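You operate a simulated robot arm through the tools that you are given. There is no shell and no other tool.

The job below is to be done with a simulated two-armed robot. You get a single attempt, and the scene is never put back.

JOB
Fetch the red tape roll from cabinet drawer 1 on to the ledge.
Fine: the drawer is latched; shut and latch it again; the other roll stays.

Only the result counts: the job must be done as asked and must still hold three seconds after the hand-in. Knocking over, shifting, dropping, spilling or breaking anything else fails it.

ROBOT AND FRAMES
Two 7-joint arms with two-finger parallel grippers on one trunk that stands fixed in place. Base frame: the origin is at the foot of the trunk, x ahead of it, y to its left, z up. Units: m, degrees, N and s.
The left shoulder is at [0.07, 0.177, 1.095], the right one opposite. With the tool pointing down near the work surface each hand reaches from about 0.28 to 0.72 m from the base axis, measured 20 degrees to its own side. Payload 3.43 kg a hand.
The tool frame of a hand sits at the grasp point between the pads (the TCP): z along the fingers, y along the line on which they close. The tips reach 0.03 m beyond it. Largest opening 0.094 m; finger width 0.028, thickness 0.01; the body of the gripper, 0.05 by 0.096 m, starts 0.055 m behind the TCP.
Orientation is told as [roll, pitch, yaw] about the base's x, y, z axes, in that order, counted from this pose: with the fingers straight down and closing along the base's y, the tool's x points along the base's -x, its y along +y and its z along -z.

CONTROLS
- The arms move only by the tool play_rows. It takes "left_targets", "right_targets" or both (then of equal length, played together; a hand with none holds still); each is a list of rows, each a list of 2 entries, a list of its own where there are three numbers: the shift along the tool's x, y, z in units of 20 mm (1.0 is 20 mm), then the turn, a rotation vector about the tool's x, y, z in units of 4 degrees (1.0 is 4 degrees). In form: [[[dx, dy, dz], [wx, wy, wz]], ...]. A call has 1 to 20 rows; each row shifts and turns the commanded pose from where the row before left it, along the tool's axes as they then stand. "left_claw" and "right_claw" are, for a hand that has rows, the gripper command, from -1 (fully open) to 1 (shut), values between in proportion, set as the call begins (left out, the last holds). A call with a number of a shift or a turn outside -1 to 1 is refused whole. A row lasts 0.2 s, in which the tool goes at most 0.05 m and 8.6 degrees; a call with a longer step from one row to the next is refused whole, and so is a gripper value outside its range. Where a pose cannot be reached the arm comes as near as it can. A force on the tool above 90 N (or 10 N above the force at the start of the call, whichever is more), or a blocked arm, ends the call early, and 0.2 s more pass. Each finger travels about 0.153 m/s and halts on what it meets, pressing with about 32 N; the grip force reading is that of the motor and also rises with nothing between the fingers. The clock runs only during rows and for 0.2 s after the last one: add rows that do not move to give the fingers time. The reply holds the time, the measured pose of the TCP, the force on the tool along the base axes, the opening and the grip force, in the units named above and with some noise, with the torque about the TCP (base axes, N m) and any sound that the robot's microphone picked up.
- Cameras (640 x 400 px; columns grow to the right, rows downward): "scene" is now at [0.1369, -0.0075, 1.4121]; the picture's right is [-0.09, -1.00, 0.00], its down [-0.59, 0.05, -0.81] and it looks along [0.80, -0.07, -0.59] (base axes); focal length 318 px, centre (320, 200). "left" rides on the left gripper at [0.076, -0.014, -0.102] in its tool frame; the picture's right is [0.18, 0.98, 0.00], its down [-0.75, 0.14, -0.64] and it looks along [-0.63, 0.12, 0.77] (tool axes); focal length 243 px, centre (320, 200). "right" rides on the right gripper at [0.076, 0.014, -0.102] in its tool frame; the picture's right is [-0.18, 0.98, 0.00], its down [-0.75, -0.14, -0.64] and it looks along [-0.63, -0.12, 0.77] (tool axes); focal length 243 px, centre (320, 200). There is no depth. A picture from a camera that has moved, and an enlarged one, comes with that camera's place and axes in the base frame and with its lens.
- get_image(camera): a new picture of that camera. No time passes.
- move_column(by): slides the trunk up (or, below 0, down) by that many m; the arms and the scene camera ride with it, the base frame stays. It gives what a move gives, with no picture.
- head_to(pan, tilt): turns the head with the scene camera to pan (to the left, within 86 degrees either way) and tilt (down, from -29 to 69), counted from straight ahead of the robot. It gives what a move gives.
- close_up(camera, box): a new picture of the part [left, top, right, bottom] of that camera's present view, enlarged. No time passes.
- finish_job(): hands the job in; it is judged then, once.

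Places have to be worked out from the pictures, the camera data and where the tool is seen. Open the grippers and draw the arms clear of the work before you hand the job in, unless the task says otherwise.

The tools are called after "Request:" as a command line: name --argument value ..., lists and objects as JSON in quotes. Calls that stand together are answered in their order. play_rows: Moves the arms, as the interface text tells. Its arguments: {"type":"object","properties":{"left_targets":{"type":"array"},"left_claw":{"type":"number"},"right_targets":{"type":"array"},"right_claw":{"type":"number"}},"required":[]} The other tools are called the same way: move_column (by) slides the trunk up or down; head_to (pan, tilt) turns the head that bears the scene camera; get_image (camera) takes a picture; close_up (camera, box) takes an enlarged picture of a part of a camera's view; finish_job () hands the job in.

At the start:

```text
clock: 0.0
left_ee_pos: [0.4776, 0.1801, 1.1803]
left_tool_rot: [-0.1, 0.0, -0.1]
left_wrist_force: [0.4, 0.4, 0.4]
left_torque: [0.0, 0.02, -0.04]
left_finger_gap: 0.0939
left_grasp_force: 0.0
right_ee_pos: [0.5166, -0.2773, 1.0985]
right_tool_rot: [0.0, 0.0, 0.1]
right_wrist_force: [0.5, 0.2, 0.4]
right_torque: [-0.02, 0.01, -0.02]
right_finger_gap: 0.0938
right_grasp_force: 0.0
trunk travel left (down, up): [-0.675, 0.165]
head pan, tilt: [-5.0, 36.4]
```

scene: 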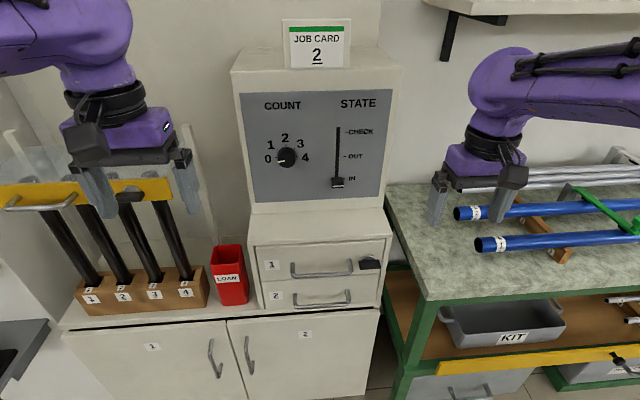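
right: 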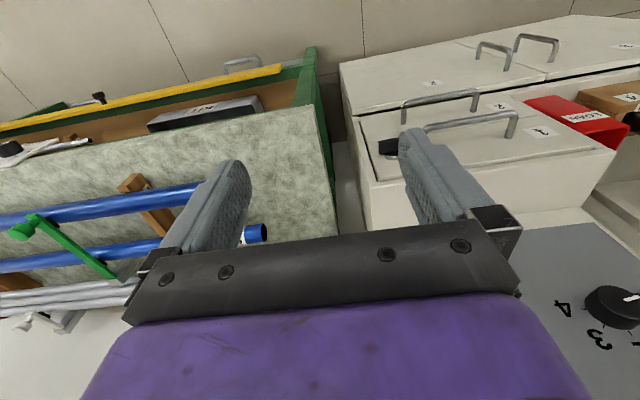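
left: 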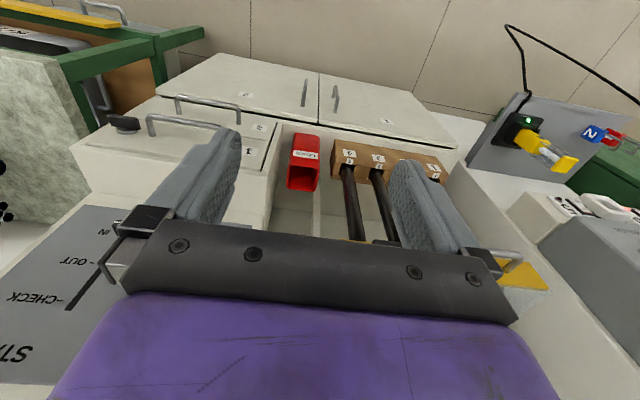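

The scene shows a cabinet with two drawers, drawer 1 having a black latch knob at its right. I'll look closer at the drawers and look around for the ledge.

Request:
close_up --camera "scene" --box '[220, 200, 420, 325]'

Request:
close_up --camera "scene" --box '[220, 0, 420, 125]'

Request:
close_up --camera "scene" --box '[400, 150, 640, 400]'

```text
3.20 times, centred on (320, 262) of scene
camera zoom: at [0.1369, -0.0075, 1.4121], right [-0.09, -1.0, 0.0], down [-0.59, 0.05, -0.81], along [0.8, -0.07, -0.59], focal length 1016 px, centre (320, 0)
```

zoom: 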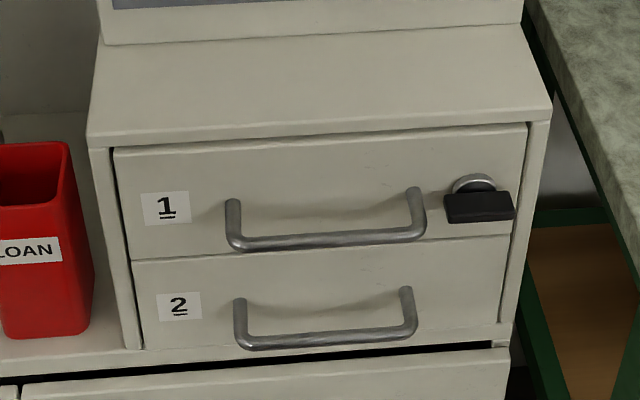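

```text
3.20 times, centred on (320, 62) of scene
camera zoom: at [0.1369, -0.0075, 1.4121], right [-0.09, -1.0, 0.0], down [-0.59, 0.05, -0.81], along [0.8, -0.07, -0.59], focal length 1016 px, centre (320, 640)
```

zoom: 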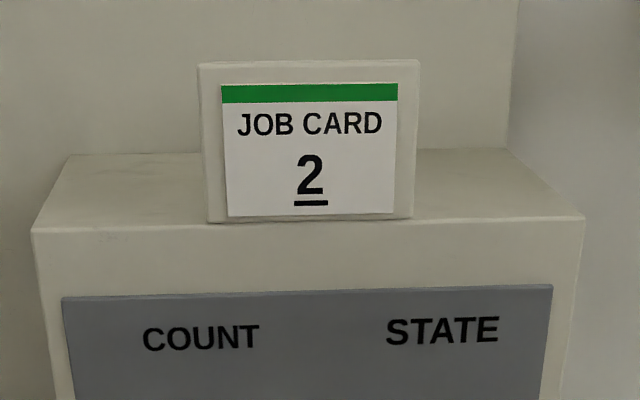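

```text
1.60 times, centred on (520, 275) of scene
camera zoom: at [0.1369, -0.0075, 1.4121], right [-0.09, -1.0, 0.0], down [-0.59, 0.05, -0.81], along [0.8, -0.07, -0.59], focal length 508 px, centre (0, 80)
```

zoom: 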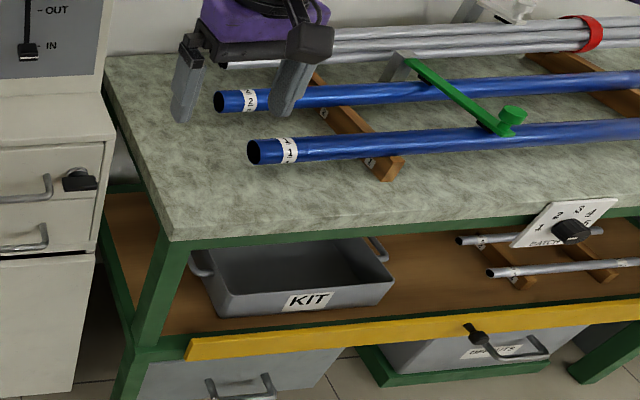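

Drawer 1 has a rotary black latch knob. I still need to find the "ledge", so I turn the head to survey the room.

Request:
head_to --pan 45 --tilt 30

Request:
get_image --camera "scene"

Request:
head_to --pan -50 --tilt 30

Request:
get_image --camera "scene"

Request:
head_to --pan -10 --tilt 0

Request:
get_image --camera "scene"

```text
clock: 1.2
left_ee_pos: [0.4784, 0.1791, 1.1811]
left_tool_rot: [-0.1, 0.1, 0.0]
left_wrist_force: [0.4, 0.6, -0.2]
left_torque: [0.01, 0.02, -0.02]
left_finger_gap: 0.094
left_grasp_force: 0.1
right_ee_pos: [0.5169, -0.278, 1.0987]
right_tool_rot: [0.0, 0.0, 0.0]
right_wrist_force: [0.4, -0.5, -0.2]
right_torque: [-0.02, -0.01, 0.01]
right_finger_gap: 0.0941
right_grasp_force: 0.0
trunk travel left (down, up): [-0.675, 0.165]
head pan, tilt: [45.0, 30.0]
```

```text
taken
camera scene: at [0.114, 0.064, 1.422], right [0.71, -0.71, 0.0], down [-0.35, -0.35, -0.87], along [0.61, 0.61, -0.5], focal length 318 px, centre (320, 200)
```

scene: 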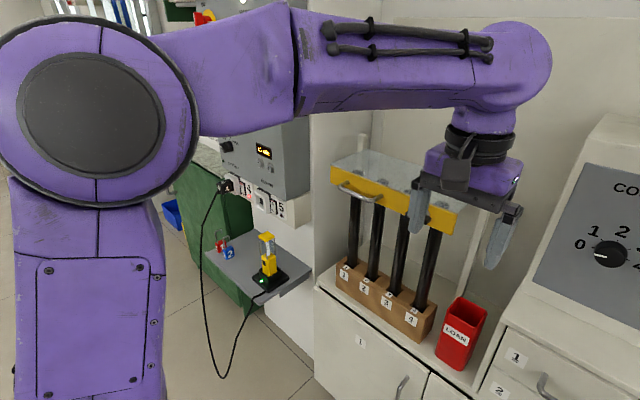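

```text
clock: 2.9
left_ee_pos: [0.4778, 0.1796, 1.1801]
left_tool_rot: [0.1, 0.1, 0.0]
left_wrist_force: [-0.3, 0.1, 0.4]
left_torque: [0.02, 0.02, -0.03]
left_finger_gap: 0.0942
left_grasp_force: 0.0
right_ee_pos: [0.5171, -0.2775, 1.0989]
right_tool_rot: [0.1, 0.0, 0.0]
right_wrist_force: [0.3, 0.6, -0.4]
right_torque: [0.01, 0.02, -0.02]
right_finger_gap: 0.0942
right_grasp_force: 0.0
trunk travel left (down, up): [-0.675, 0.165]
head pan, tilt: [-50.0, 30.0]
```

```text
taken
camera scene: at [0.1082, -0.0692, 1.422], right [-0.77, -0.64, 0.0], down [-0.32, 0.38, -0.87], along [0.56, -0.66, -0.5], focal length 318 px, centre (320, 200)
```

scene: 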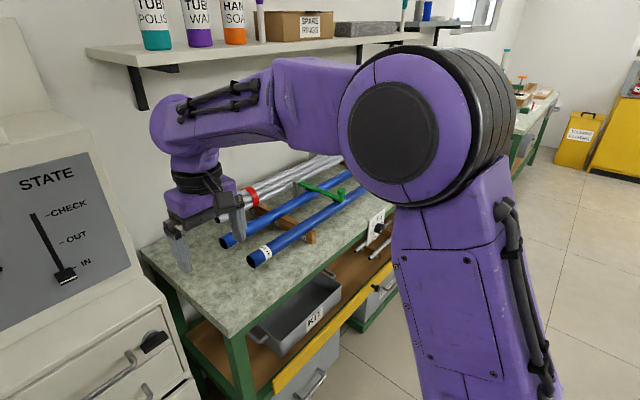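

```text
clock: 4.0
left_ee_pos: [0.4787, 0.18, 1.1809]
left_tool_rot: [0.0, 0.0, 0.0]
left_wrist_force: [-0.2, 0.2, 0.7]
left_torque: [-0.01, -0.02, -0.02]
left_finger_gap: 0.0942
left_grasp_force: 0.1
right_ee_pos: [0.5171, -0.2767, 1.0988]
right_tool_rot: [0.0, 0.1, 0.0]
right_wrist_force: [-0.3, 0.3, 0.0]
right_torque: [-0.01, 0.02, 0.0]
right_finger_gap: 0.0939
right_grasp_force: 0.0
trunk travel left (down, up): [-0.675, 0.165]
head pan, tilt: [-10.0, 0.0]
```

```text
taken
camera scene: at [0.1386, -0.0157, 1.4703], right [-0.17, -0.98, 0.0], down [0.0, 0.0, -1.0], along [0.98, -0.17, 0.0], focal length 318 px, centre (320, 200)
```

scene: 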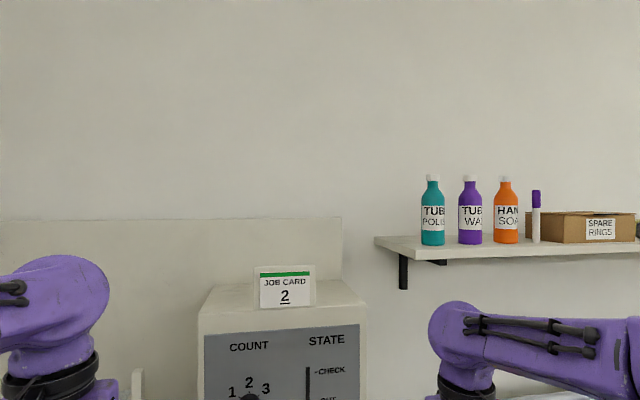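

The only ledge-like surface near the drawers is the flat step on the cabinet just above the drawers in front of the COUNT/STATE panel. I turn the head back to the cabinet and zoom in on latch, handle and ledge.

Request:
head_to --pan -5 --tilt 45

Request:
get_image --camera "scene"

Request:
close_up --camera "scene" --box '[335, 180, 415, 230]'

Request:
close_up --camera "right" --box '[330, 60, 640, 254]'

Request:
close_up --camera "left" --box '[60, 60, 300, 210]'

```text
clock: 5.1
left_ee_pos: [0.4771, 0.1793, 1.1799]
left_tool_rot: [0.1, 0.0, 0.1]
left_wrist_force: [-0.4, 0.5, -0.5]
left_torque: [0.0, 0.01, 0.0]
left_finger_gap: 0.0942
left_grasp_force: 0.1
right_ee_pos: [0.5164, -0.278, 1.0992]
right_tool_rot: [0.0, 0.0, 0.1]
right_wrist_force: [0.4, -1.3, 0.3]
right_torque: [0.02, 0.01, -0.01]
right_finger_gap: 0.0937
right_grasp_force: 0.0
trunk travel left (down, up): [-0.675, 0.165]
head pan, tilt: [-5.0, 45.0]
```

```text
taken
camera scene: at [0.1311, -0.007, 1.3994], right [-0.09, -1.0, 0.0], down [-0.7, 0.06, -0.71], along [0.7, -0.06, -0.71], focal length 318 px, centre (320, 200)
```

scene: 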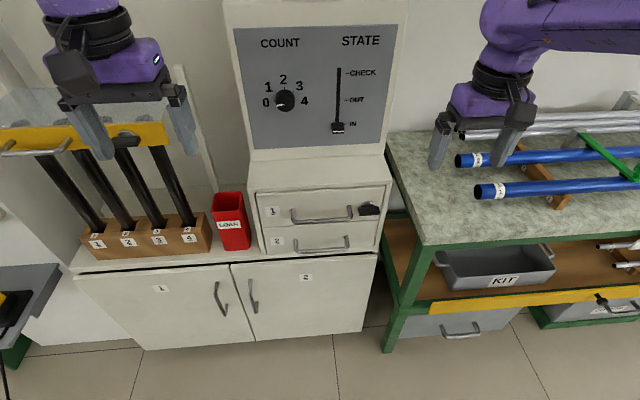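

```text
8.00 times, centred on (375, 205) of scene
camera zoom: at [0.1311, -0.007, 1.3994], right [-0.09, -1.0, 0.0], down [-0.7, 0.06, -0.71], along [0.7, -0.06, -0.71], focal length 2540 px, centre (-120, 160)
```

zoom: 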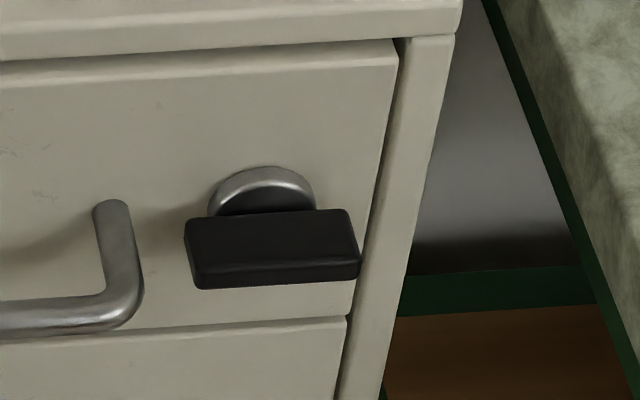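

```text
2.06 times, centred on (485, 157) of right
camera zoom: at [0.4411, -0.2639, 1.2023], right [0.18, 0.98, 0.0], down [0.75, -0.14, 0.64], along [0.63, -0.12, -0.77], focal length 500 px, centre (-20, 289)
```

zoom: 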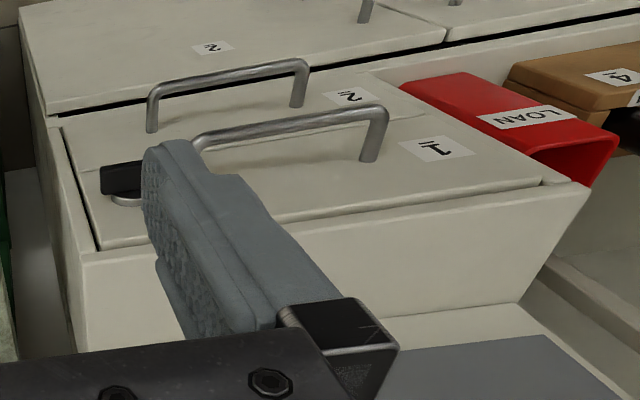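

```text
2.67 times, centred on (180, 135) of left
camera zoom: at [0.4013, 0.1652, 1.2831], right [-0.18, 0.98, 0.0], down [0.75, 0.14, 0.64], along [0.63, 0.12, -0.77], focal length 647 px, centre (693, 373)
```

zoom: 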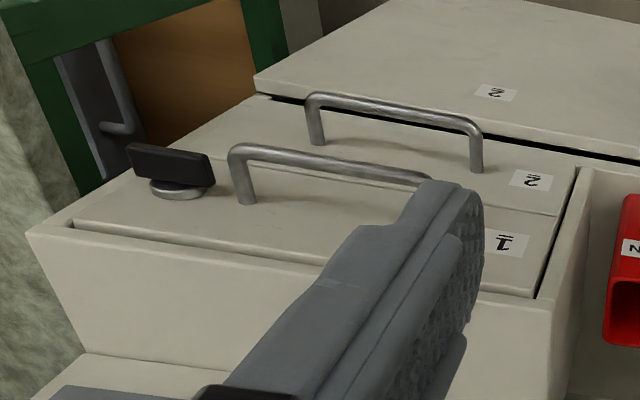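

The knob bar works out at about (0.648, -0.170, 0.831), the drawer 1 handle at x≈0.636, z≈0.82, and the flat step above the drawers at z≈0.91, x 0.67–0.77. Before relying on that step being "the ledge", I check the rest of the room for other candidates.

Request:
head_to --pan 80 --tilt 20

Request:
get_image --camera "scene"

Request:
head_to --pan -80 --tilt 20

Request:
get_image --camera "scene"

Request:
head_to --pan 20 --tilt 40

Request:
get_image --camera "scene"

```text
clock: 6.7
left_ee_pos: [0.4776, 0.1803, 1.1804]
left_tool_rot: [0.0, 0.1, 0.1]
left_wrist_force: [0.4, -0.2, 0.1]
left_torque: [0.01, 0.0, -0.02]
left_finger_gap: 0.0939
left_grasp_force: 0.1
right_ee_pos: [0.5169, -0.2776, 1.0994]
right_tool_rot: [0.0, 0.0, 0.0]
right_wrist_force: [-0.5, -0.1, 0.1]
right_torque: [0.04, 0.01, 0.0]
right_finger_gap: 0.0942
right_grasp_force: 0.0
trunk travel left (down, up): [-0.675, 0.165]
head pan, tilt: [80.0, 20.0]
```

```text
taken
camera scene: at [0.0663, 0.0918, 1.438], right [0.98, -0.17, 0.0], down [-0.06, -0.34, -0.94], along [0.16, 0.93, -0.34], focal length 318 px, centre (320, 200)
```

scene: 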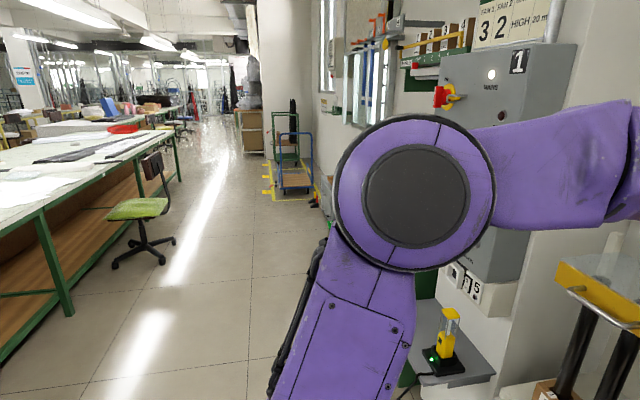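

```text
clock: 9.1
left_ee_pos: [0.4775, 0.1794, 1.1819]
left_tool_rot: [0.0, 0.0, 0.1]
left_wrist_force: [0.1, -0.4, -0.7]
left_torque: [0.0, -0.02, -0.01]
left_finger_gap: 0.0938
left_grasp_force: 0.0
right_ee_pos: [0.5173, -0.2789, 1.0981]
right_tool_rot: [0.0, 0.1, 0.0]
right_wrist_force: [-0.9, 0.6, -0.4]
right_torque: [-0.04, 0.03, 0.0]
right_finger_gap: 0.0941
right_grasp_force: 0.0
trunk travel left (down, up): [-0.675, 0.165]
head pan, tilt: [-80.0, 20.0]
```

```text
taken
camera scene: at [0.0662, -0.0916, 1.438], right [-0.98, -0.17, 0.0], down [-0.06, 0.34, -0.94], along [0.16, -0.93, -0.34], focal length 318 px, centre (320, 200)
```

scene: 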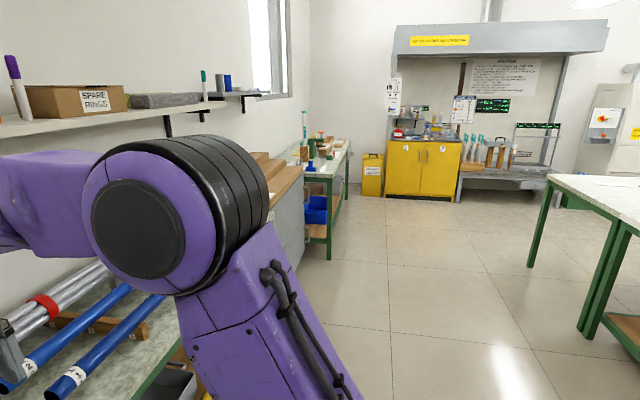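

```text
clock: 10.9
left_ee_pos: [0.4773, 0.1802, 1.1801]
left_tool_rot: [0.0, 0.1, 0.0]
left_wrist_force: [0.8, -0.2, -0.2]
left_torque: [-0.01, -0.01, 0.02]
left_finger_gap: 0.0942
left_grasp_force: 0.1
right_ee_pos: [0.5168, -0.2781, 1.0987]
right_tool_rot: [0.0, 0.0, 0.1]
right_wrist_force: [-0.1, 0.2, -0.7]
right_torque: [0.0, -0.04, -0.03]
right_finger_gap: 0.0938
right_grasp_force: 0.1
trunk travel left (down, up): [-0.675, 0.165]
head pan, tilt: [20.0, 40.0]
```

```text
taken
camera scene: at [0.1299, 0.0291, 1.4066], right [0.34, -0.94, 0.0], down [-0.6, -0.22, -0.77], along [0.72, 0.26, -0.64], focal length 318 px, centre (320, 200)
```

scene: 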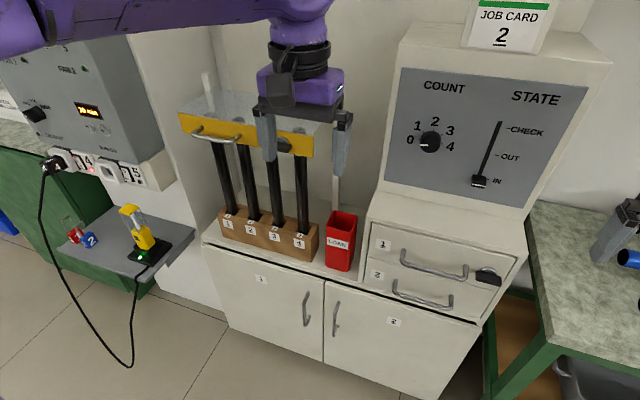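

Only the step directly above the drawer fronts (below the COUNT/STATE panel) matches "the ledge", so I'll use that. First I draw the left arm back out of the way and start tilting the right tool toward horizontal (pointing +x).

Request:
play_rows --left_targets '[[[1, 0, 0], [0, 0, 0]], [[1, 0, 0], [0, 0, 0]], [[1, 0, 0], [0, 0, 0]], [[1, 0, 0], [0, 0, 0]], [[1, 0, 0], [0, 0, 0]], [[1, 0, 0], [0, 0, 0]], [[1, 0, 0], [0, 0, 0]], [[0, 0, 0], [0, 0, 0]], [[0, 0, 0], [0, 0, 0]], [[0, 0, 0], [0, 0, 0]]]' --right_targets '[[[0, 0, 0], [0, -1, 0]], [[0, 0, 0], [0, -1, 0]], [[0, 0, 0], [0, -1, 0]], [[0, 0, 0], [0, -1, 0]], [[0, 0, 0], [0, -1, 0]], [[0, 0, 0], [0, -1, 0]], [[0, 0, 0], [0, -1, 0]], [[0, 0, 0], [0, -1, 0]], [[0, 0, 0], [0, -1, 0]], [[0, 0, 0], [0, -1, 0]]]'

Request:
head_to --pan -10 --tilt 45

Request:
get_image --camera "scene"

Request:
get_image --camera "right"

```text
clock: 13.1
left_ee_pos: [0.3375, 0.1795, 1.1819]
left_tool_rot: [0.0, 0.0, 0.1]
left_wrist_force: [0.5, -0.1, -0.4]
left_torque: [-0.04, 0.0, -0.02]
left_finger_gap: 0.0942
left_grasp_force: 0.1
right_ee_pos: [0.5351, -0.2885, 1.0847]
right_tool_rot: [2.0, -36.1, -1.5]
right_wrist_force: [0.6, 1.1, -0.4]
right_torque: [-0.05, -0.03, -0.01]
right_finger_gap: 0.0943
right_grasp_force: 0.0
right hand out of reach, approached as far as the arm can: row 4, 5, 8, 9, 10
trunk travel left (down, up): [-0.675, 0.165]
head pan, tilt: [20.0, 40.0]
```

```text
clock: 14.0
left_ee_pos: [0.3372, 0.1796, 1.1808]
left_tool_rot: [0.0, 0.0, 0.0]
left_wrist_force: [0.1, 0.1, 0.4]
left_torque: [0.03, 0.02, 0.01]
left_finger_gap: 0.0941
left_grasp_force: 0.0
right_ee_pos: [0.5353, -0.2901, 1.0832]
right_tool_rot: [2.0, -35.7, -1.5]
right_wrist_force: [-0.6, 0.6, -0.1]
right_torque: [-0.03, 0.01, 0.03]
right_finger_gap: 0.094
right_grasp_force: 0.0
trunk travel left (down, up): [-0.675, 0.165]
head pan, tilt: [-10.0, 45.0]
```

```text
taken
camera scene: at [0.13, -0.0137, 1.3994], right [-0.17, -0.98, 0.0], down [-0.7, 0.12, -0.71], along [0.7, -0.12, -0.71], focal length 318 px, centre (320, 200)
```

scene: 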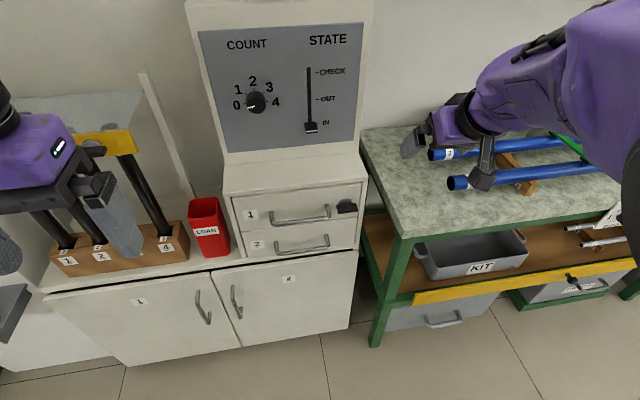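

```text
taken
camera right: at [0.4132, -0.2761, 1.1238], right [0.15, 0.98, 0.14], down [0.24, -0.17, 0.96], along [0.96, -0.12, -0.26], focal length 243 px, centre (320, 200)
```

right: 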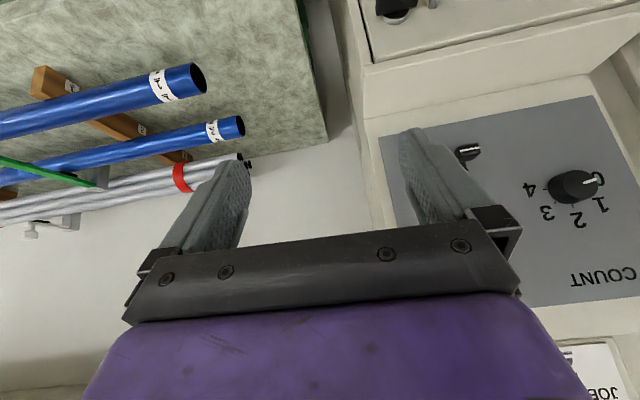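

The right arm was too folded to tilt at that height, so the pose lagged; the bench top is around z≈0.77 with its corner near (0.58,-0.295). I'll bring the right TCP down and slightly left/forward to about (0.56,-0.20,0.90), then continue tilting.

Request:
play_rows --right_targets '[[[0.44, 0.45, 0.86], [0, 0, 0]], [[0.44, 0.45, 0.86], [0, 0, 0]], [[0.44, 0.45, 0.86], [0, 0, 0]], [[0.44, 0.45, 0.86], [0, 0, 0]], [[0.44, 0.45, 0.86], [0, 0, 0]], [[0.44, 0.45, 0.86], [0, 0, 0]], [[0.44, 0.45, 0.86], [0, 0, 0]], [[0.44, 0.45, 0.86], [0, 0, 0]], [[0.44, 0.45, 0.86], [0, 0, 0]], [[0.44, 0.45, 0.86], [0, 0, 0]]]'

```text
clock: 16.2
left_ee_pos: [0.3378, 0.1797, 1.1811]
left_tool_rot: [0.0, 0.0, -0.1]
left_wrist_force: [0.0, 0.6, -0.1]
left_torque: [0.0, 0.01, -0.04]
left_finger_gap: 0.0939
left_grasp_force: 0.0
right_ee_pos: [0.5668, -0.1922, 0.8929]
right_tool_rot: [0.7, -35.9, -0.4]
right_wrist_force: [0.2, 0.0, -0.9]
right_torque: [0.01, -0.02, -0.01]
right_finger_gap: 0.0942
right_grasp_force: 0.0
trunk travel left (down, up): [-0.675, 0.165]
head pan, tilt: [-10.0, 45.0]
```

Now at (0.567,-0.192,0.893) with no reach trouble. I continue tilting the right tool by another 54° to horizontal.

Request:
play_rows --right_targets '[[[0, 0, 0], [0, -0.97, 0]], [[0, 0, 0], [0, -0.97, 0]], [[0, 0, 0], [0, -0.97, 0]], [[0, 0, 0], [0, -0.97, 0]], [[0, 0, 0], [0, -0.97, 0]], [[0, 0, 0], [0, -0.97, 0]], [[0, 0, 0], [0, -0.97, 0]], [[0, 0, 0], [0, -0.97, 0]], [[0, 0, 0], [0, -0.97, 0]], [[0, 0, 0], [0, -0.97, 0]], [[0, 0, 0], [0, -0.97, 0]], [[0, 0, 0], [0, -0.97, 0]], [[0, 0, 0], [0, -0.97, 0]], [[0, 0, 0], [0, -0.97, 0]]]'

Request:
get_image --camera "scene"

Request:
get_image --camera "right"

```text
clock: 19.2
left_ee_pos: [0.3374, 0.1802, 1.1808]
left_tool_rot: [0.0, 0.0, -0.1]
left_wrist_force: [-0.4, 0.2, -0.2]
left_torque: [0.01, -0.02, -0.03]
left_finger_gap: 0.0938
left_grasp_force: 0.0
right_ee_pos: [0.5641, -0.1946, 0.895]
right_tool_rot: [113.2, -89.4, -113.3]
right_wrist_force: [-0.2, -0.1, 0.0]
right_torque: [-0.01, 0.0, 0.0]
right_finger_gap: 0.094
right_grasp_force: 0.0
trunk travel left (down, up): [-0.675, 0.165]
head pan, tilt: [-10.0, 45.0]
```

```text
taken
camera scene: at [0.1304, -0.0136, 1.3993], right [-0.17, -0.98, 0.0], down [-0.7, 0.12, -0.71], along [0.7, -0.12, -0.71], focal length 318 px, centre (320, 200)
```

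scene: 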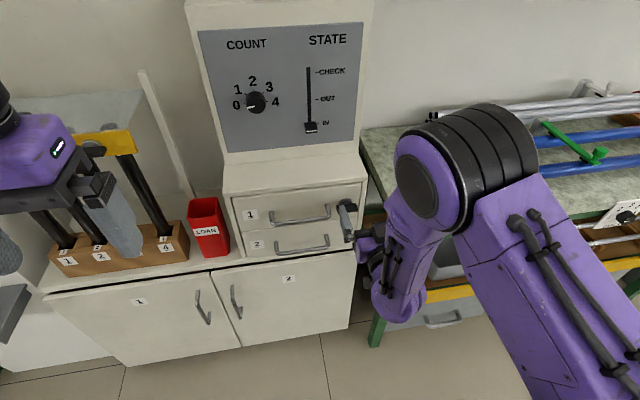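

```text
taken
camera right: at [0.4626, -0.1806, 0.8191], right [0.0, 0.98, 0.19], down [-0.65, -0.15, 0.75], along [0.76, -0.12, 0.63], focal length 243 px, centre (320, 200)
```

right: 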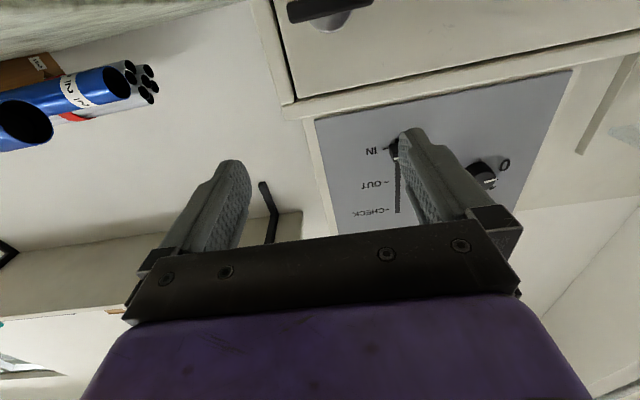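

The right tool now points straight ahead at (0.564,-0.195,0.895), closing along y. I rotate it about its own axis by +90° so the fingers close vertically on the horizontal knob bar.

Request:
play_rows --right_targets '[[[0, 0, 0], [0, 0, 1]], [[0, 0, 0], [0, 0, 1]], [[0, 0, 0], [0, 0, 1]], [[0, 0, 0], [0, 0, 1]], [[0, 0, 0], [0, 0, 1]], [[0, 0, 0], [0, 0, 1]], [[0, 0, 0], [0, 0, 1]], [[0, 0, 0], [0, 0, 1]], [[0, 0, 0], [0, 0, 1]], [[0, 0, 0], [0, 0, 1]], [[0, 0, 0], [0, 0, 1]], [[0, 0, 0], [0, 0, 1]], [[0, 0, 0], [0, 0, 1]], [[0, 0, 0], [0, 0, 1]], [[0, 0, 0], [0, 0, 1]], [[0, 0, 0], [0, 0, 1]], [[0, 0, 0], [0, 0, 1]], [[0, 0, 0], [0, 0, 1]], [[0, 0, 0], [0, 0, 1]], [[0, 0, 0], [0, 0, 1]]]'

Request:
play_rows --right_targets '[[[0, 0, 0], [0, 0, 1]], [[0, 0, 0], [0, 0, 1]], [[0, 0, 0], [0, 0, 0.5]]]'

Request:
get_image --camera "scene"

Request:
get_image --camera "right"

```text
clock: 23.4
left_ee_pos: [0.3384, 0.1791, 1.1815]
left_tool_rot: [0.1, -0.1, 0.0]
left_wrist_force: [-0.1, 0.2, 0.7]
left_torque: [0.01, 0.0, -0.01]
left_finger_gap: 0.0939
left_grasp_force: 0.0
right_ee_pos: [0.5646, -0.195, 0.8939]
right_tool_rot: [90.2, -9.4, -90.0]
right_wrist_force: [-0.3, 0.3, 0.2]
right_torque: [0.02, 0.03, -0.03]
right_finger_gap: 0.094
right_grasp_force: 0.1
trunk travel left (down, up): [-0.675, 0.165]
head pan, tilt: [-10.0, 45.0]
```

```text
clock: 24.2
left_ee_pos: [0.3382, 0.1788, 1.1807]
left_tool_rot: [0.0, 0.0, 0.0]
left_wrist_force: [-1.0, -0.5, -0.5]
left_torque: [-0.01, 0.02, -0.01]
left_finger_gap: 0.0939
left_grasp_force: 0.1
right_ee_pos: [0.5649, -0.1958, 0.8946]
right_tool_rot: [90.1, 0.5, -90.0]
right_wrist_force: [-0.5, -0.8, 0.4]
right_torque: [0.02, -0.04, 0.01]
right_finger_gap: 0.0941
right_grasp_force: 0.1
trunk travel left (down, up): [-0.675, 0.165]
head pan, tilt: [-10.0, 45.0]
```

```text
taken
camera scene: at [0.1301, -0.0139, 1.3994], right [-0.17, -0.98, 0.0], down [-0.7, 0.12, -0.71], along [0.7, -0.12, -0.71], focal length 318 px, centre (320, 200)
```

scene: 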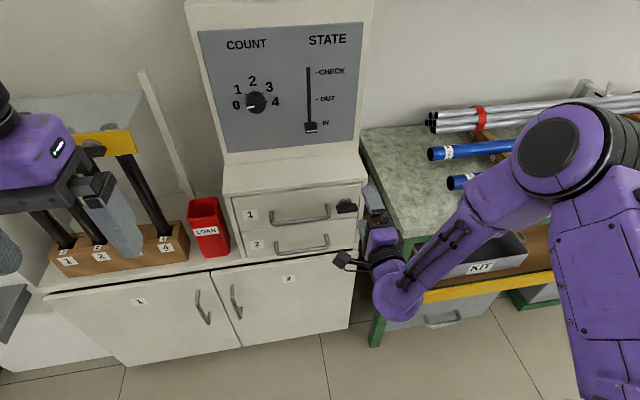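

```text
taken
camera right: at [0.4626, -0.1198, 0.91], right [0.0, -0.19, 0.98], down [-0.64, -0.75, -0.15], along [0.77, -0.63, -0.12], focal length 243 px, centre (320, 200)
```

right: 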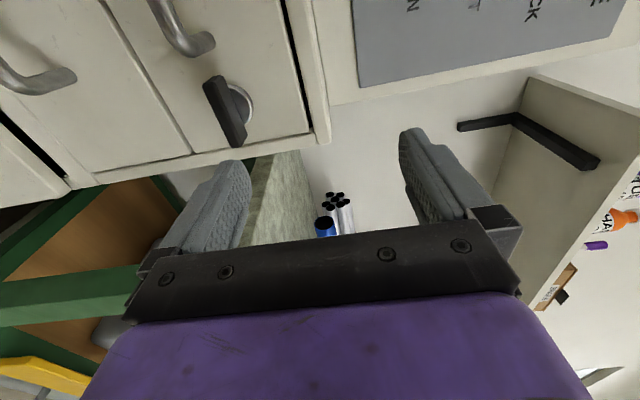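

The knob is clearly visible from the right hand camera now. I take enlarged views from both cameras to pin down its position.

Request:
close_up --camera "right" --box '[150, 50, 310, 150]'

Request:
close_up --camera "scene" --box '[310, 180, 390, 230]'

```text
4.00 times, centred on (230, 100) of right
camera zoom: at [0.4626, -0.1198, 0.91], right [0.0, -0.19, 0.98], down [-0.64, -0.75, -0.15], along [0.77, -0.63, -0.12], focal length 970 px, centre (680, 600)
```

zoom: 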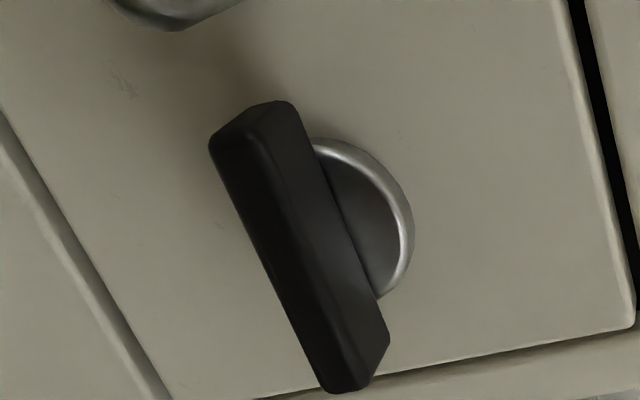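

```text
8.00 times, centred on (350, 205) of scene
camera zoom: at [0.1301, -0.0139, 1.3994], right [-0.17, -0.98, 0.0], down [-0.7, 0.12, -0.71], along [0.7, -0.12, -0.71], focal length 2540 px, centre (80, 160)
```

zoom: 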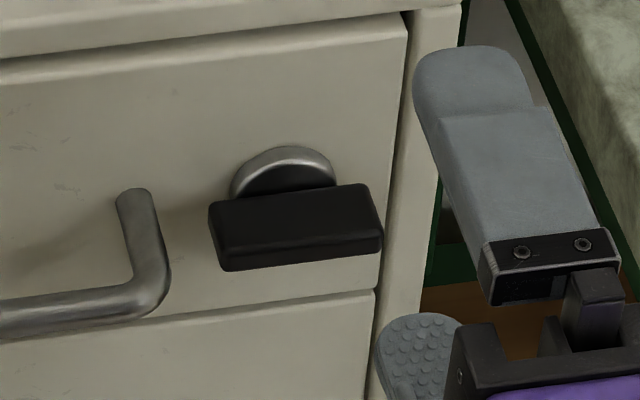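

Triangulating gives the knob bar centre at about (0.655,-0.175,0.824), with the drawer front at x≈0.686. I line up the TCP at y=-0.175, z=0.824 and check.

Request:
play_rows --right_targets '[[[0.256, -0.882, 0], [0, 0, 0]], [[0.256, -0.882, 0], [0, 0, 0]], [[0.256, -0.882, 0], [0, 0, 0]], [[0.256, -0.882, 0], [0, 0, 0]], [[0, 0, 0.8], [0, 0, 0]]]'

Request:
get_image --camera "right"

Request:
close_up --camera "scene" --box '[290, 170, 410, 245]'

```text
clock: 25.4
left_ee_pos: [0.3385, 0.1789, 1.181]
left_tool_rot: [0.0, 0.0, 0.1]
left_wrist_force: [-0.1, 0.6, 0.4]
left_torque: [-0.03, 0.01, 0.02]
left_finger_gap: 0.0938
left_grasp_force: 0.1
right_ee_pos: [0.5813, -0.1748, 0.8232]
right_tool_rot: [90.2, 0.5, -90.0]
right_wrist_force: [-0.4, 0.2, 0.1]
right_torque: [0.02, 0.01, 0.02]
right_finger_gap: 0.0939
right_grasp_force: 0.0
trunk travel left (down, up): [-0.675, 0.165]
head pan, tilt: [-10.0, 45.0]
```

```text
taken
camera right: at [0.4784, -0.0992, 0.8401], right [0.0, -0.19, 0.98], down [-0.64, -0.75, -0.15], along [0.77, -0.63, -0.12], focal length 243 px, centre (320, 200)
```

right: 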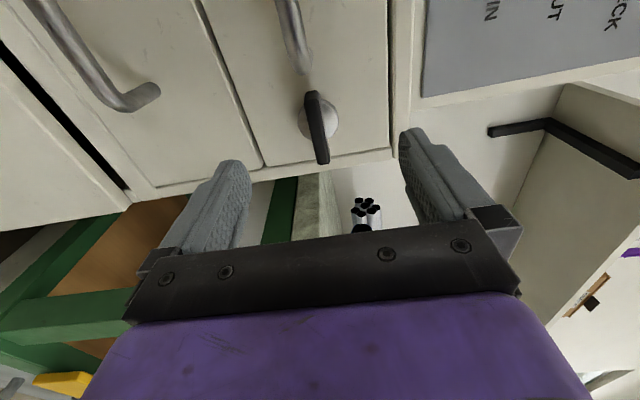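

```text
5.33 times, centred on (350, 208) of scene
camera zoom: at [0.1303, -0.0143, 1.3993], right [-0.17, -0.98, 0.0], down [-0.7, 0.12, -0.71], along [0.7, -0.12, -0.71], focal length 1693 px, centre (160, 160)
```

zoom: 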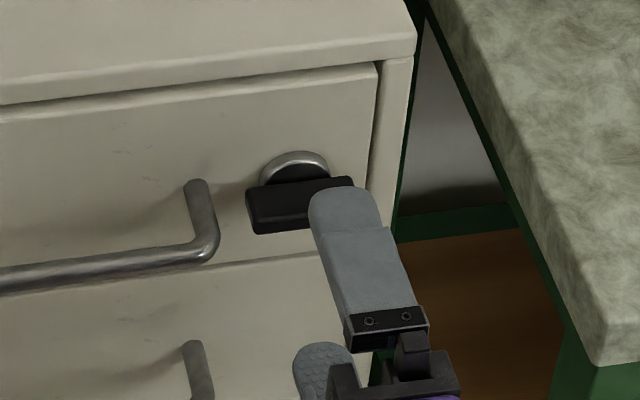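

The hand camera confirms the knob bar is centred between the open fingers (z≈0.823, y≈-0.175). I advance ~0.058 m so the pads straddle the bar.

Request:
play_rows --right_targets '[[[0, 0, 0.97], [0, 0, 0]], [[0, 0, 0.97], [0, 0, 0]], [[0, 0, 0.96], [0, 0, 0]]]'

Request:
get_image --camera "right"

Request:
close_up --camera "scene" --box '[290, 170, 410, 245]'

```text
clock: 26.2
left_ee_pos: [0.3368, 0.181, 1.1809]
left_tool_rot: [0.0, -0.1, -0.1]
left_wrist_force: [-0.5, -0.1, -0.4]
left_torque: [0.0, 0.02, 0.03]
left_finger_gap: 0.0941
left_grasp_force: 0.0
right_ee_pos: [0.639, -0.1743, 0.8233]
right_tool_rot: [90.2, 0.5, -89.9]
right_wrist_force: [-0.6, -0.2, 0.4]
right_torque: [0.02, 0.0, 0.0]
right_finger_gap: 0.0938
right_grasp_force: 0.0
trunk travel left (down, up): [-0.675, 0.165]
head pan, tilt: [-10.0, 45.0]
```

```text
taken
camera right: at [0.5368, -0.0991, 0.8397], right [0.0, -0.19, 0.98], down [-0.64, -0.75, -0.15], along [0.77, -0.63, -0.12], focal length 243 px, centre (320, 200)
```

right: 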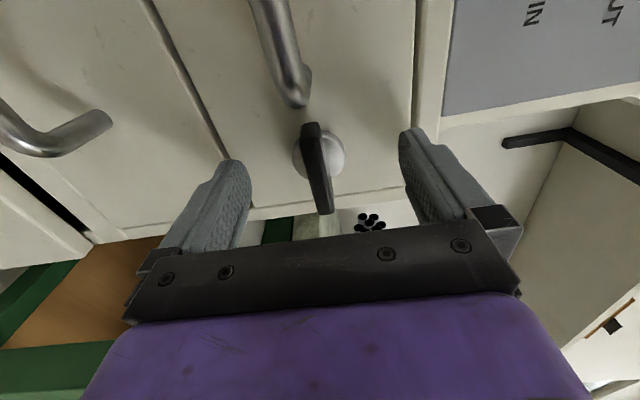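

```text
5.33 times, centred on (350, 208) of scene
camera zoom: at [0.1305, -0.0139, 1.3993], right [-0.17, -0.98, 0.0], down [-0.7, 0.12, -0.71], along [0.7, -0.12, -0.71], focal length 1693 px, centre (160, 160)
```

zoom: 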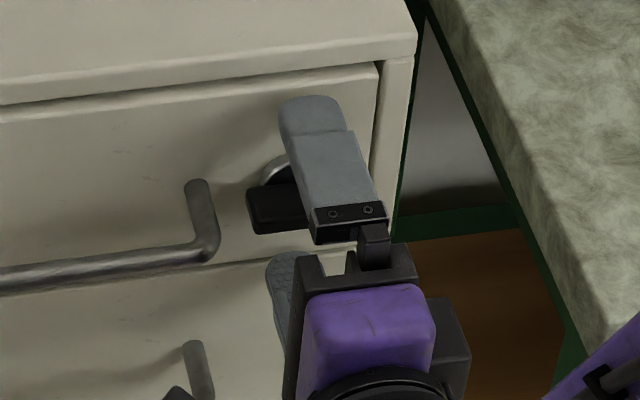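

The pads straddle the bar. I close the right gripper on it.

Request:
play_rows --right_targets '[[[0, 0, 0], [0, 0, 0]], [[0, 0, 0], [0, 0, 0]], [[0, 0, 0], [0, 0, 0]]]' --right_claw 1

Request:
get_image --camera "right"

```text
clock: 27.0
left_ee_pos: [0.3385, 0.1806, 1.18]
left_tool_rot: [0.0, 0.0, 0.0]
left_wrist_force: [-0.3, 0.9, 0.6]
left_torque: [0.01, 0.0, -0.02]
left_finger_gap: 0.0941
left_grasp_force: 0.0
right_ee_pos: [0.6392, -0.1744, 0.8226]
right_tool_rot: [90.0, 0.5, -90.1]
right_wrist_force: [-1.3, 1.9, -6.5]
right_torque: [0.02, 0.21, -0.06]
right_finger_gap: 0.0335
right_grasp_force: 44.9
trunk travel left (down, up): [-0.675, 0.165]
head pan, tilt: [-10.0, 45.0]
```

```text
taken
camera right: at [0.5366, -0.0992, 0.839], right [0.0, -0.19, 0.98], down [-0.64, -0.75, -0.15], along [0.77, -0.63, -0.12], focal length 243 px, centre (320, 200)
```

right: 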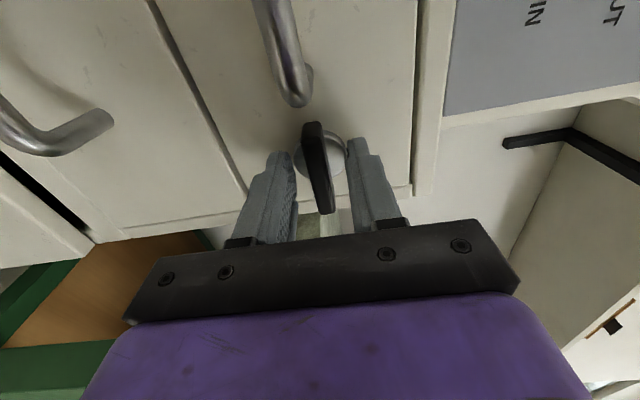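

The gap stopped at 0.0335 m: the tips have clamped the round boss behind the bar, not the bar. I open a bit, retreat 11 mm, and close again on the bar itself.

Request:
play_rows --right_targets '[[[0, 0, 0], [0, 0, 0]], [[0, 0, -0.55], [0, 0, 0]], [[0, 0, 0], [0, 0, 0]]]' --right_claw -0.1

Request:
play_rows --right_targets '[[[0, 0, 0], [0, 0, 0]], [[0, 0, 0], [0, 0, 0]], [[0, 0, 0], [0, 0, 0]]]' --right_claw 1

Request:
get_image --camera "right"

```text
clock: 27.8
left_ee_pos: [0.3372, 0.1789, 1.1797]
left_tool_rot: [0.0, 0.0, 0.0]
left_wrist_force: [0.7, -0.5, 0.1]
left_torque: [0.01, -0.02, 0.04]
left_finger_gap: 0.0939
left_grasp_force: 0.0
right_ee_pos: [0.6276, -0.1745, 0.8249]
right_tool_rot: [90.2, 0.5, -90.0]
right_wrist_force: [-0.5, 0.2, -0.2]
right_torque: [0.03, -0.01, 0.01]
right_finger_gap: 0.0519
right_grasp_force: 0.1
trunk travel left (down, up): [-0.675, 0.165]
head pan, tilt: [-10.0, 45.0]
```

```text
clock: 28.6
left_ee_pos: [0.337, 0.1783, 1.1806]
left_tool_rot: [-0.1, 0.0, -0.1]
left_wrist_force: [0.2, 0.0, -0.5]
left_torque: [-0.02, 0.03, 0.01]
left_finger_gap: 0.0937
left_grasp_force: 0.0
right_ee_pos: [0.629, -0.1739, 0.8243]
right_tool_rot: [90.2, 0.5, -90.2]
right_wrist_force: [-2.2, -0.8, -5.1]
right_torque: [-0.01, 0.2, 0.03]
right_finger_gap: 0.0109
right_grasp_force: 44.5
trunk travel left (down, up): [-0.675, 0.165]
head pan, tilt: [-10.0, 45.0]
```

```text
taken
camera right: at [0.5254, -0.0987, 0.8389], right [0.0, -0.19, 0.98], down [-0.64, -0.75, -0.15], along [0.77, -0.63, -0.12], focal length 243 px, centre (320, 200)
```

right: 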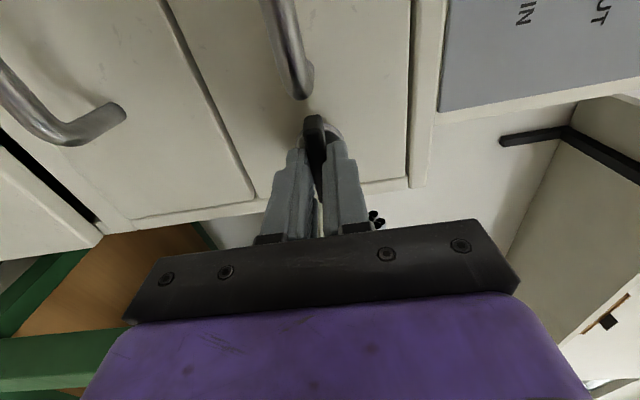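

Gap 0.0109 m: the bar itself is gripped now. I try a gentle counter-clockwise turn (−8°) and watch the torque about x.

Request:
play_rows --right_targets '[[[0, 0, 0], [0, 0, -0.5]], [[0, 0, 0], [0, 0, -0.5]], [[0, 0, 0], [0, 0, -0.5]], [[0, 0, 0], [0, 0, -0.5]]]'

Request:
close_up --camera "right" --box '[240, 80, 400, 180]'

```text
clock: 29.6
left_ee_pos: [0.3375, 0.1786, 1.1813]
left_tool_rot: [0.0, -0.1, 0.0]
left_wrist_force: [0.1, 0.2, -0.5]
left_torque: [0.01, 0.01, 0.02]
left_finger_gap: 0.0939
left_grasp_force: 0.1
right_ee_pos: [0.628, -0.1738, 0.8231]
right_tool_rot: [90.0, -7.5, -90.1]
right_wrist_force: [-10.3, 3.1, -16.0]
right_torque: [1.56, 0.37, -0.19]
right_finger_gap: 0.0138
right_grasp_force: 44.6
trunk travel left (down, up): [-0.675, 0.165]
head pan, tilt: [-10.0, 45.0]
```

```text
4.00 times, centred on (320, 130) of right
camera zoom: at [0.5254, -0.0969, 0.8283], right [0.0, -0.06, 1.0], down [-0.64, -0.77, -0.04], along [0.77, -0.64, -0.04], focal length 970 px, centre (320, 480)
```

zoom: 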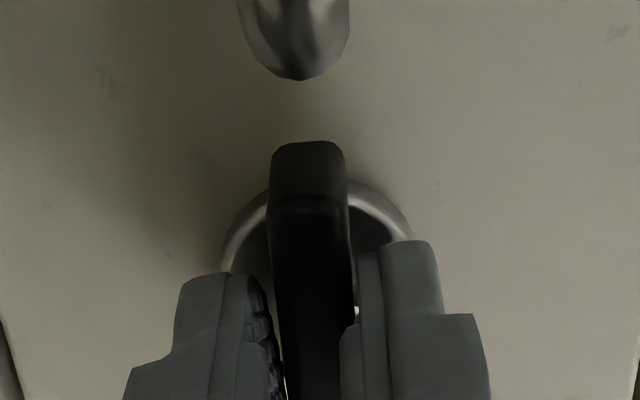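

The gap widened and torque rose to 1.6 N·m, so the bar is blocked counter-clockwise. I return and try clockwise.

Request:
play_rows --right_targets '[[[0, 0, 0], [0, 0, 0.5]], [[0, 0, 0], [0, 0, 0.5]], [[0, 0, 0], [0, 0, 0.5]], [[0, 0, 0], [0, 0, 0.5]], [[0, 0, 0], [0, 0, 0.5]], [[0, 0, 0], [0, 0, 0.5]], [[0, 0, 0], [0, 0, 0.5]], [[0, 0, 0], [0, 0, 0.5]]]'

Request:
get_image --camera "right"

```text
clock: 31.4
left_ee_pos: [0.3386, 0.1797, 1.1808]
left_tool_rot: [0.0, -0.1, 0.0]
left_wrist_force: [-0.4, 0.8, 0.7]
left_torque: [0.02, -0.02, -0.02]
left_finger_gap: 0.0939
left_grasp_force: 0.0
right_ee_pos: [0.6283, -0.1743, 0.8234]
right_tool_rot: [90.0, 8.7, -90.0]
right_wrist_force: [-15.9, 2.8, -21.9]
right_torque: [0.0, 0.66, -0.58]
right_finger_gap: 0.0105
right_grasp_force: 44.2
trunk travel left (down, up): [-0.675, 0.165]
head pan, tilt: [-10.0, 45.0]
```

```text
taken
camera right: at [0.5256, -0.1016, 0.8497], right [0.0, -0.33, 0.94], down [-0.64, -0.72, -0.25], along [0.77, -0.61, -0.21], focal length 243 px, centre (320, 200)
```

right: 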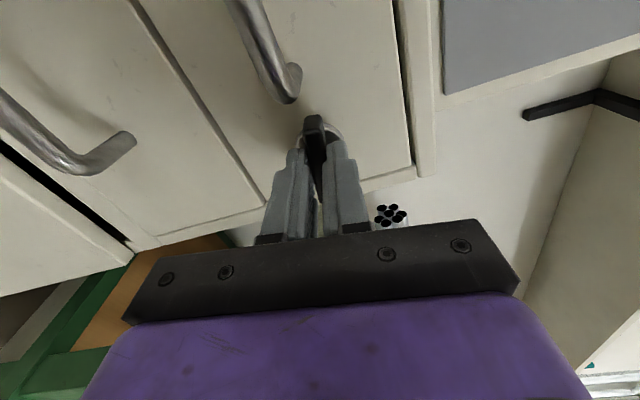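

Clockwise turns freely (torque 0, gap steady). I continue clockwise 40° with a small downward correction to relieve the −22 N z force.

Request:
play_rows --right_targets '[[[0, -0.08, -0.05], [0, 0, 1]], [[0, 0, 0], [0, 0, 1]], [[0, 0, 0], [0, 0, 1]], [[0, 0, 0], [0, 0, 1]], [[0, 0, 0], [0, 0, 1]], [[0, 0, 0], [0, 0, 1]], [[0, 0, 0], [0, 0, 1]], [[0, 0, 0], [0, 0, 1]], [[0, 0, 0], [0, 0, 1]], [[0, 0, 0], [0, 0, 1]]]'

Request:
get_image --camera "right"

```text
clock: 33.6
left_ee_pos: [0.337, 0.178, 1.1814]
left_tool_rot: [-0.1, 0.0, 0.1]
left_wrist_force: [-0.2, -0.6, 0.1]
left_torque: [0.01, 0.0, 0.0]
left_finger_gap: 0.0941
left_grasp_force: 0.0
right_ee_pos: [0.6264, -0.1751, 0.8233]
right_tool_rot: [90.4, 48.7, -89.7]
right_wrist_force: [3.8, -5.1, 2.2]
right_torque: [0.03, 0.95, -0.72]
right_finger_gap: 0.011
right_grasp_force: 44.1
trunk travel left (down, up): [-0.675, 0.165]
head pan, tilt: [-10.0, 45.0]
```

```text
taken
camera right: at [0.5243, -0.1353, 0.8906], right [0.0, -0.86, 0.51], down [-0.64, -0.39, -0.66], along [0.77, -0.33, -0.55], focal length 243 px, centre (320, 200)
```

right: 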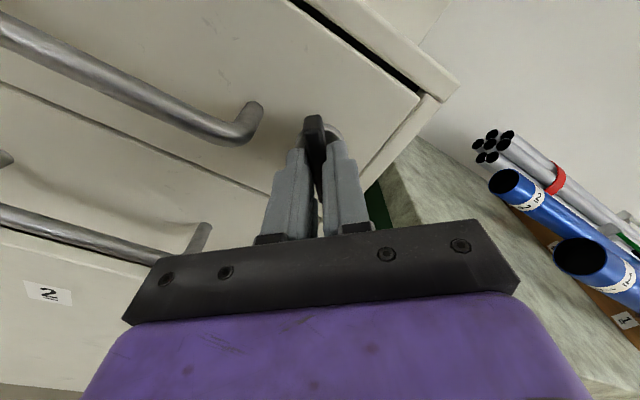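

The bar is turning with the hand (now ~49° clockwise) with little force. I go on to about 90°.

Request:
play_rows --right_targets '[[[0, 0, 0], [0, 0, 1]], [[0, 0, 0], [0, 0, 1]], [[0, 0, 0], [0, 0, 1]], [[0, 0, 0], [0, 0, 1]], [[0, 0, 0], [0, 0, 1]], [[0, 0, 0], [0, 0, 1]], [[0, 0, 0], [0, 0, 1]], [[0, 0, 0], [0, 0, 1]], [[0, 0, 0], [0, 0, 1]], [[0, 0, 0], [0, 0, 1]]]'

Request:
get_image --camera "right"

Request:
get_image --camera "scene"

```text
clock: 35.8
left_ee_pos: [0.3356, 0.1789, 1.1813]
left_tool_rot: [-0.1, -0.1, 0.0]
left_wrist_force: [0.2, 0.6, 0.3]
left_torque: [0.03, 0.0, -0.01]
left_finger_gap: 0.0941
left_grasp_force: 0.0
right_ee_pos: [0.6263, -0.1724, 0.8222]
right_tool_rot: [100.0, 88.7, -80.0]
right_wrist_force: [1.3, -6.4, 7.0]
right_torque: [0.01, 0.04, -0.13]
right_finger_gap: 0.0108
right_grasp_force: 44.0
trunk travel left (down, up): [-0.675, 0.165]
head pan, tilt: [-10.0, 45.0]
```

```text
taken
camera right: at [0.5235, -0.188, 0.9007], right [0.0, -0.99, -0.16], down [-0.64, 0.12, -0.76], along [0.77, 0.1, -0.63], focal length 243 px, centre (320, 200)
```

right: 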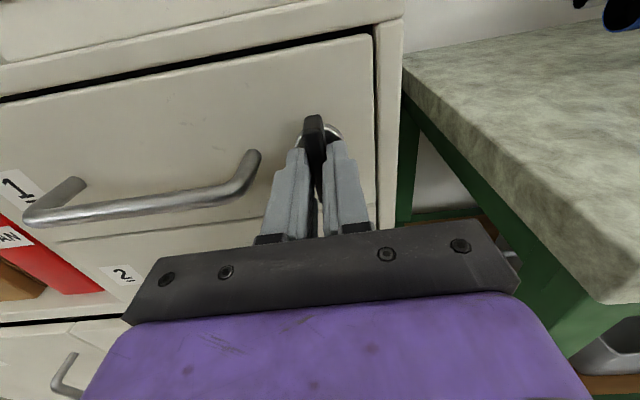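

```text
taken
camera scene: at [0.1289, -0.0151, 1.3995], right [-0.17, -0.98, 0.0], down [-0.7, 0.12, -0.71], along [0.7, -0.12, -0.71], focal length 318 px, centre (320, 200)
```

scene: 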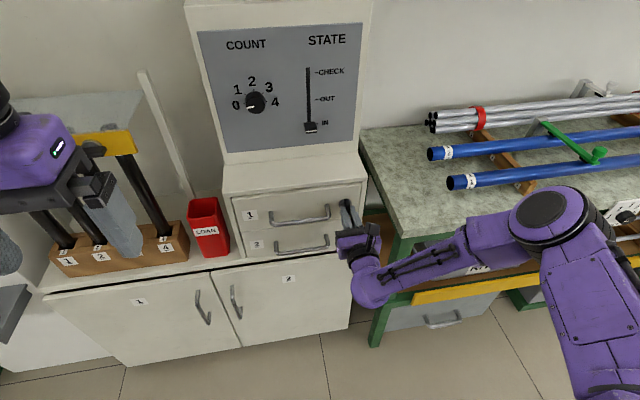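

The bar is now vertical at ~89° and still no stop torque. I nudge a few more degrees to see whether it has reached its end.

Request:
play_rows --right_targets '[[[0, 0, 0], [0, 0, 0.5]], [[0, 0, 0], [0, 0, 0.5]]]'

Request:
close_up --camera "right" --box '[240, 80, 400, 180]'

```text
clock: 36.4
left_ee_pos: [0.3361, 0.1791, 1.1808]
left_tool_rot: [-0.1, -0.1, 0.1]
left_wrist_force: [0.1, 0.4, -0.9]
left_torque: [0.05, 0.04, -0.01]
left_finger_gap: 0.0942
left_grasp_force: 0.1
right_ee_pos: [0.6256, -0.1755, 0.8242]
right_tool_rot: [-96.5, 87.6, 83.4]
right_wrist_force: [1.3, -8.3, 8.9]
right_torque: [-1.45, -0.36, -0.19]
right_finger_gap: 0.0112
right_grasp_force: 44.6
trunk travel left (down, up): [-0.675, 0.165]
head pan, tilt: [-10.0, 45.0]
```

```text
4.00 times, centred on (320, 130) of right
camera zoom: at [0.5235, -0.1931, 0.8995], right [0.0, -0.97, -0.23], down [-0.64, 0.17, -0.75], along [0.77, 0.14, -0.62], focal length 970 px, centre (320, 480)
```

zoom: 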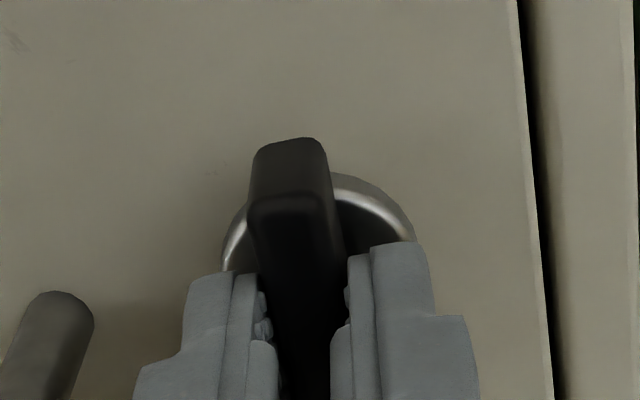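

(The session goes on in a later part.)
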